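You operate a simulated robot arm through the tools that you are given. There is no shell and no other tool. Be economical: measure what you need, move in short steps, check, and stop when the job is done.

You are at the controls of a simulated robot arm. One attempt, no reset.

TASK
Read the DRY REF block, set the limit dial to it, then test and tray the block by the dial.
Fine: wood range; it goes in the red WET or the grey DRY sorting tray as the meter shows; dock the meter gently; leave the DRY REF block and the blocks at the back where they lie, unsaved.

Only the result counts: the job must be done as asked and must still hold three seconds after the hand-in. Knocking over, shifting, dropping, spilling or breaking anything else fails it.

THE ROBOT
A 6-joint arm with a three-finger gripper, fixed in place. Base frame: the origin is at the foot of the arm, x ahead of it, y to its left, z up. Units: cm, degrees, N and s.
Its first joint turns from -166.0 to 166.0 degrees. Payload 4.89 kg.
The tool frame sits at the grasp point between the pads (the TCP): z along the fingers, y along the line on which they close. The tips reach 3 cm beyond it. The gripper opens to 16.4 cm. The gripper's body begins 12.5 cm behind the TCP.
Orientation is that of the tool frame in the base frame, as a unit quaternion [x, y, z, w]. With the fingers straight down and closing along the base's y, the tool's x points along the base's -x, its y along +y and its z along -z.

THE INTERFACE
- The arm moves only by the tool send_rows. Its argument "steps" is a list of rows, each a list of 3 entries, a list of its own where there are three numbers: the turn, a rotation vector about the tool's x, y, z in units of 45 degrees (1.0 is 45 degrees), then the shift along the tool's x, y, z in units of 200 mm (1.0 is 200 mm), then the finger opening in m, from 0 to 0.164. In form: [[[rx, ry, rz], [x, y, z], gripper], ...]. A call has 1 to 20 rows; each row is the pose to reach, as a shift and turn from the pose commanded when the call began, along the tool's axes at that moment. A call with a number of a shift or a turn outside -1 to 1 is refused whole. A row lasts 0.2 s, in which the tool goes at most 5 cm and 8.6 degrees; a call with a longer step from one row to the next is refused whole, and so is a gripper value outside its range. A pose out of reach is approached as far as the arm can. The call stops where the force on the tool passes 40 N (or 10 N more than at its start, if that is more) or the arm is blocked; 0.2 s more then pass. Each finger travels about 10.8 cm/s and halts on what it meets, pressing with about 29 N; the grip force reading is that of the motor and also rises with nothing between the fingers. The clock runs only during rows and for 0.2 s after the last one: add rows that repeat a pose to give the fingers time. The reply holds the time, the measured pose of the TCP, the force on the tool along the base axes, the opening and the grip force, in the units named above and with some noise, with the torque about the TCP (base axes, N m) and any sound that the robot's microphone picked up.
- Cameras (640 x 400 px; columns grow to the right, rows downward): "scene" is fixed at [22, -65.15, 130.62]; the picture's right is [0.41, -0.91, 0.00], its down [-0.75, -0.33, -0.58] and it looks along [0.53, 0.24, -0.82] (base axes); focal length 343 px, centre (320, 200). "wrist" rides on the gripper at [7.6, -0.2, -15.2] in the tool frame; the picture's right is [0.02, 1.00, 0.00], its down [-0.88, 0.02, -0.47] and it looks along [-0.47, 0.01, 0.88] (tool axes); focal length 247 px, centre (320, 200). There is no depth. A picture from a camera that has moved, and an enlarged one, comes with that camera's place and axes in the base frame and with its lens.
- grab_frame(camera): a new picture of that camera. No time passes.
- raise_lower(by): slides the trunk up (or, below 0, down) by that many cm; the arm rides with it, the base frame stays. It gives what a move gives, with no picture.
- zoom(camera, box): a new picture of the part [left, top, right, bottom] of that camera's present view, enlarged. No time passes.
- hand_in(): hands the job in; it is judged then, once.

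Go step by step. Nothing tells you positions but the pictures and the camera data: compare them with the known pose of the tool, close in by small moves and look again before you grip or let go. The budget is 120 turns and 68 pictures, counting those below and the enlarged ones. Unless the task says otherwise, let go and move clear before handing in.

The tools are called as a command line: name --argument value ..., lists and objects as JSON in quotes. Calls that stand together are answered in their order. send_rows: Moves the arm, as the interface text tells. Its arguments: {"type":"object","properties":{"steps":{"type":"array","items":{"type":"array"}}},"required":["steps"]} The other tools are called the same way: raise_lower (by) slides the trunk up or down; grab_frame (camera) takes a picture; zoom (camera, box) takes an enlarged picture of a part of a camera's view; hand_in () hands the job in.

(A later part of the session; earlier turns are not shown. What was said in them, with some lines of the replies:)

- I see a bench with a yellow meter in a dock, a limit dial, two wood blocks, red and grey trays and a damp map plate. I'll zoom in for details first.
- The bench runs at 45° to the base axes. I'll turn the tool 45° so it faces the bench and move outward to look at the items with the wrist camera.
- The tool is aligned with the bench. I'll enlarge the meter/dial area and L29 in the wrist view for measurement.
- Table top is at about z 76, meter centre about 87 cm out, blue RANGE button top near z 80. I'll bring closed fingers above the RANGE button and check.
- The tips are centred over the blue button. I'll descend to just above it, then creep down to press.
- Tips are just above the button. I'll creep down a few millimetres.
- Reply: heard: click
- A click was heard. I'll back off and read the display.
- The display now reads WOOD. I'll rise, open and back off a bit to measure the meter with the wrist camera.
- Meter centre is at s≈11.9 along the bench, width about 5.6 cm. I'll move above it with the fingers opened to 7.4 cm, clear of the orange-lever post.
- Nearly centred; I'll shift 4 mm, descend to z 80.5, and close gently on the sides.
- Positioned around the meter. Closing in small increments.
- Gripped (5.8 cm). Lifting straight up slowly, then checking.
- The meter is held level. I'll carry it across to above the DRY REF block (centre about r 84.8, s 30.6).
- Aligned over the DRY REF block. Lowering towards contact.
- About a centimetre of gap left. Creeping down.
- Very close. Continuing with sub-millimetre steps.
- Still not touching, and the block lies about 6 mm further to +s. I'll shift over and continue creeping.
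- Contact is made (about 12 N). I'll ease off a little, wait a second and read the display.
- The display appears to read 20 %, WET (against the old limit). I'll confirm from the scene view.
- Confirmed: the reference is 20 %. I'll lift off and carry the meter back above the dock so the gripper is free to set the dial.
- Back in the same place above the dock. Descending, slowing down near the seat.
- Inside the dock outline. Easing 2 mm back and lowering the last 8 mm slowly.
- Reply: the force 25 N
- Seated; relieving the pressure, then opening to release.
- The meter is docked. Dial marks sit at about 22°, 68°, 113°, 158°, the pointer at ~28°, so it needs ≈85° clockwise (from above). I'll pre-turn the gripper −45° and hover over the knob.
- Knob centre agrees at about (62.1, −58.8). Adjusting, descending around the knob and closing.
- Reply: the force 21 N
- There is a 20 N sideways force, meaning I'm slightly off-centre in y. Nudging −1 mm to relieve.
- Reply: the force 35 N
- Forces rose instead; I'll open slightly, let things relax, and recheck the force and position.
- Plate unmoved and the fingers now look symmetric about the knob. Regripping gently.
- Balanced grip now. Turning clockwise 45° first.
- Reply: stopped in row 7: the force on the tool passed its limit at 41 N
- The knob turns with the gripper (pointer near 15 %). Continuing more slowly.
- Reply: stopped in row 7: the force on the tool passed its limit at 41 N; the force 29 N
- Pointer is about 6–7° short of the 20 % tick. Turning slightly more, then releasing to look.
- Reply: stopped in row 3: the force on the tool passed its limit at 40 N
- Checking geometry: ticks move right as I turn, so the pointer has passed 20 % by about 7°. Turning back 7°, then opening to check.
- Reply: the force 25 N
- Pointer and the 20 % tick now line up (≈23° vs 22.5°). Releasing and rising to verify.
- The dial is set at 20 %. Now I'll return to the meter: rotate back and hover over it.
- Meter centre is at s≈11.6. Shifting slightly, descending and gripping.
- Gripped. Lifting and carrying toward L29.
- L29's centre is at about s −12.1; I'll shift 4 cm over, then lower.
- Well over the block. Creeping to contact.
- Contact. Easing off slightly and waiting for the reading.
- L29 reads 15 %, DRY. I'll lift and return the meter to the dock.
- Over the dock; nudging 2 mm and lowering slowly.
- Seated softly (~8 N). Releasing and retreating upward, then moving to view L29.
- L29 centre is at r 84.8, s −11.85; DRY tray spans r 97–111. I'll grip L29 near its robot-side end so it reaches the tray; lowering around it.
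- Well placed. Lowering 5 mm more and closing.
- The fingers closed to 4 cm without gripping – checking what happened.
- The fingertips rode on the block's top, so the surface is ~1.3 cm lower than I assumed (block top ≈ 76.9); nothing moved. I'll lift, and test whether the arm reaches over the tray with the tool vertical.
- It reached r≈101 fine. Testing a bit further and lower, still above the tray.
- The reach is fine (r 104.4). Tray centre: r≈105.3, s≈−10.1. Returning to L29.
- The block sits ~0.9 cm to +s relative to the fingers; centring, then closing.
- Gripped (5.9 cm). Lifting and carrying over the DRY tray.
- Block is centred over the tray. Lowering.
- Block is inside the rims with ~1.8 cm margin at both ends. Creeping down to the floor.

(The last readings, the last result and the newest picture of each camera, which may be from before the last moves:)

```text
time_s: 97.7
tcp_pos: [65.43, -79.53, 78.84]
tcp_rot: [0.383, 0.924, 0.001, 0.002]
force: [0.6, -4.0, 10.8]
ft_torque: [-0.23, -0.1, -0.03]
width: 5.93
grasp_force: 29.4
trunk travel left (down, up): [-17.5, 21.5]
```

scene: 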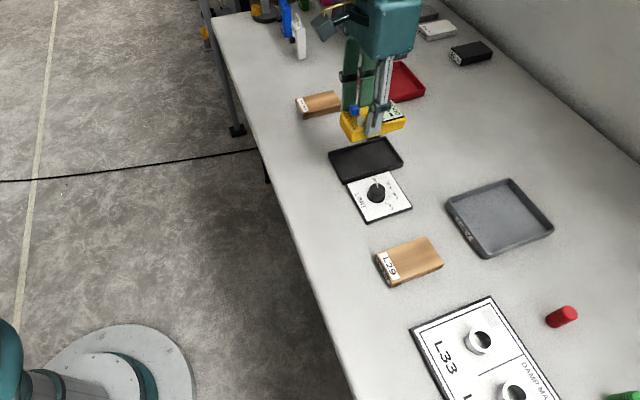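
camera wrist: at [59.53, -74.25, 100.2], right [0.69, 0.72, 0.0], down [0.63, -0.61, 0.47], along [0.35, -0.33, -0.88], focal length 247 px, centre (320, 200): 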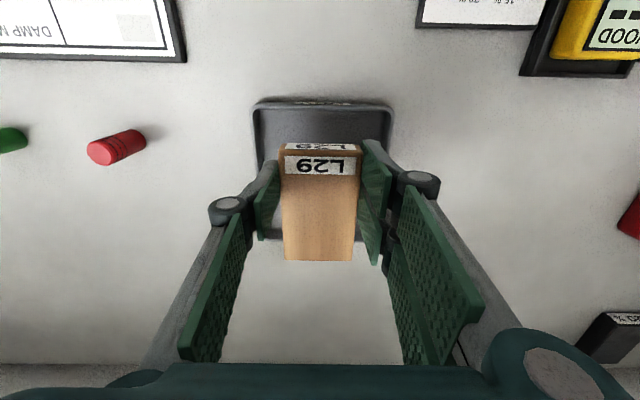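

The block is on the tray floor. Opening modestly, lifting straight up and retracting.

send_rows --steps '[[[0, 0, 0], [0, 0, 0], 0.062], [[0, 0, 0], [0, 0, 0], 0.066], [[0, 0, 0], [0, 0, 0], 0.07], [[0, 0, 0], [0, 0, 0], 0.073], [[0, 0, 0], [0, 0, -0.04], 0.073], [[0, 0, 0], [0, 0, -0.14], 0.073], [[0, 0, 0], [0, 0, -0.3], 0.073], [[0, 0, 0], [0, 0, -0.5], 0.073], [[0, 0, 0], [0.15, 0, -0.65], 0.073], [[0, 0, 0], [0.35, 0, -0.75], 0.073], [[0, 0, 0], [0.55, 0, -0.8], 0.073], [[0, 0, 0], [0.75, 0, -0.8], 0.073], [[0, 0, 0], [0.95, 0, -0.8], 0.073], [[0, 0, 0], [1.0, 0, -0.8], 0.073], [[0, 0, 0], [1.0, 0, -0.8], 0.073]]'

grab_frame --camera "wrist"

```text
time_s: 100.9
tcp_pos: [51.19, -65.56, 94.88]
tcp_rot: [0.383, 0.924, 0.002, 0.002]
force: [0.1, -0.1, 0.8]
ft_torque: [-0.05, -0.06, -0.01]
width: 7.3
grasp_force: 0.0
trunk travel left (down, up): [-17.5, 21.5]
```

```text
3 pictures are left
camera wrist: at [45.6, -60.4, 110.02], right [0.69, 0.72, 0.0], down [0.63, -0.61, 0.48], along [0.35, -0.33, -0.88], focal length 247 px, centre (320, 200)
```

wrist: 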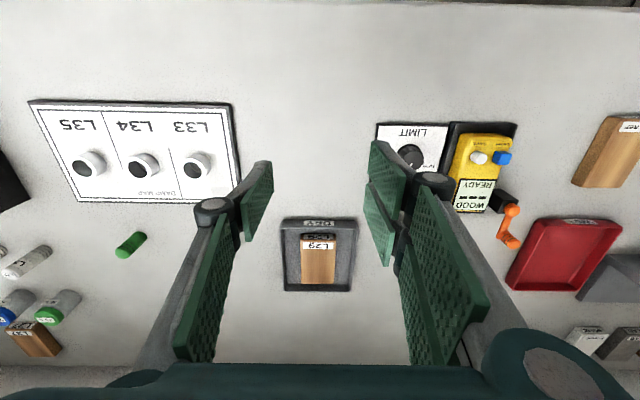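

The block lies in the DRY tray. Backing off further to check the meter and dial in the scene view.

send_rows --steps '[[[0, 0, 0], [0.2, 0, 0], 0.073], [[0, 0, 0], [0.4, -0.1, 0], 0.073], [[0, 0, 0], [0.6, -0.2, 0], 0.073], [[0, 0, 0], [0.8, -0.3, 0], 0.073], [[0, 0, 0], [0.9, -0.4, 0], 0.073], [[0, 0, 0], [0.9, -0.4, 0], 0.073]]'

zoom --camera "scene" --box '[310, 120, 470, 220]'

```text
time_s: 102.3
tcp_pos: [32.89, -58.41, 94.66]
tcp_rot: [0.382, 0.924, 0.002, 0.002]
force: [-0.5, -0.5, 0.0]
ft_torque: [-0.05, 0.0, 0.03]
width: 7.34
grasp_force: 0.0
trunk travel left (down, up): [-17.5, 21.5]
```

```text
4.00 times, centred on (390, 170) of scene
camera zoom: at [22.0, -65.15, 130.62], right [0.41, -0.91, 0.0], down [-0.75, -0.33, -0.58], along [0.53, 0.24, -0.82], focal length 1373 px, centre (40, 320)
```

zoom: 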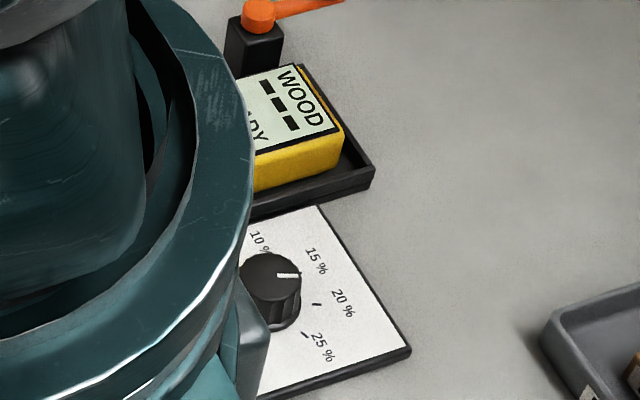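

Dial reads 20 %. Moving the arm clear so I can see the whole docked meter.

send_rows --steps '[[[0, 0, 0], [0, 0.2, -0.1], 0.073], [[0, 0, 0], [0, 0.4, -0.1], 0.073], [[0, 0, 0], [0, 0.6, -0.1], 0.073], [[0, 0, 0], [0, 0.8, -0.1], 0.073], [[0, 0, 0], [0, 1.0, -0.1], 0.073], [[0, 0, 0], [0, 1.0, -0.1], 0.073]]'

zoom --camera "scene" --box '[290, 80, 560, 260]'

```text
time_s: 103.7
tcp_pos: [46.74, -44.47, 96.73]
tcp_rot: [0.383, 0.924, 0.002, 0.002]
force: [0.7, -0.1, -0.2]
ft_torque: [0.02, 0.0, -0.02]
width: 7.3
grasp_force: 0.2
trunk travel left (down, up): [-17.5, 21.5]
```

```text
2.22 times, centred on (425, 170) of scene
camera zoom: at [22.0, -65.15, 130.62], right [0.41, -0.91, 0.0], down [-0.75, -0.33, -0.58], along [0.53, 0.24, -0.82], focal length 763 px, centre (87, 267)
```

zoom: 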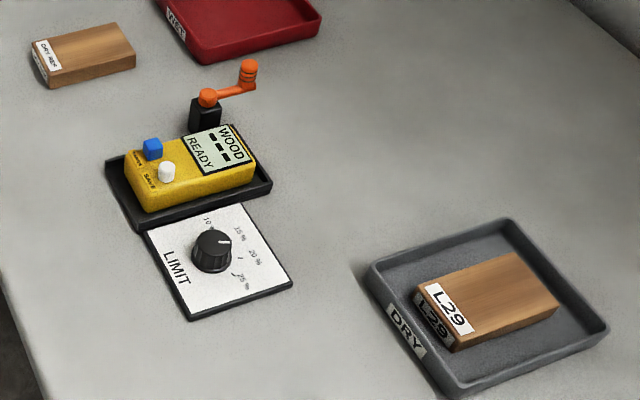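

Everything is in place; one last close look at the pointer.

zoom --camera "scene" --box '[350, 165, 414, 225]'

```text
6.67 times, centred on (382, 195) of scene
camera zoom: at [22.0, -65.15, 130.62], right [0.41, -0.91, 0.0], down [-0.75, -0.33, -0.58], along [0.53, 0.24, -0.82], focal length 2288 px, centre (-93, 233)
```

zoom: 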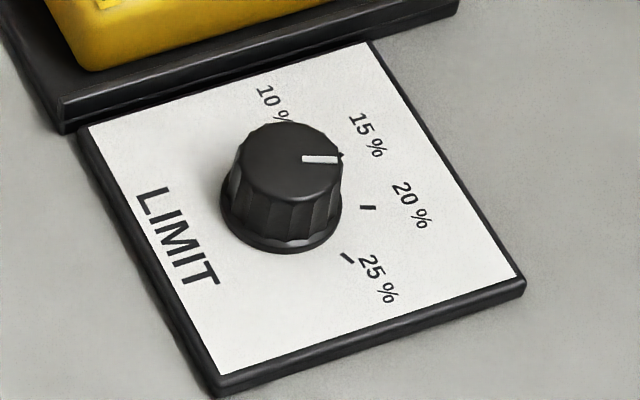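

The pointer runs parallel to the 20 % tick, the meter is docked and L29 lies in the DRY tray. Handing in.

hand_in

```text
The job is handed in.
```

I handed the job in: DRY REF read 20 % on the wood range, so I set the limit dial to 20 %. L29 then read 15 %, DRY, and is in the grey DRY tray.

- **Meter:** it is back in its dock. The first docking, between the two readings, pressed at about 27 N; the final one was about 8 N.
- **L29:** on my first try at gripping it the fingertips slid on its top face and probably shifted it by just under 1 cm. The second grip held.
- **Left alone:** I never pressed SAVE, and DRY REF and the blocks at the back were not moved.
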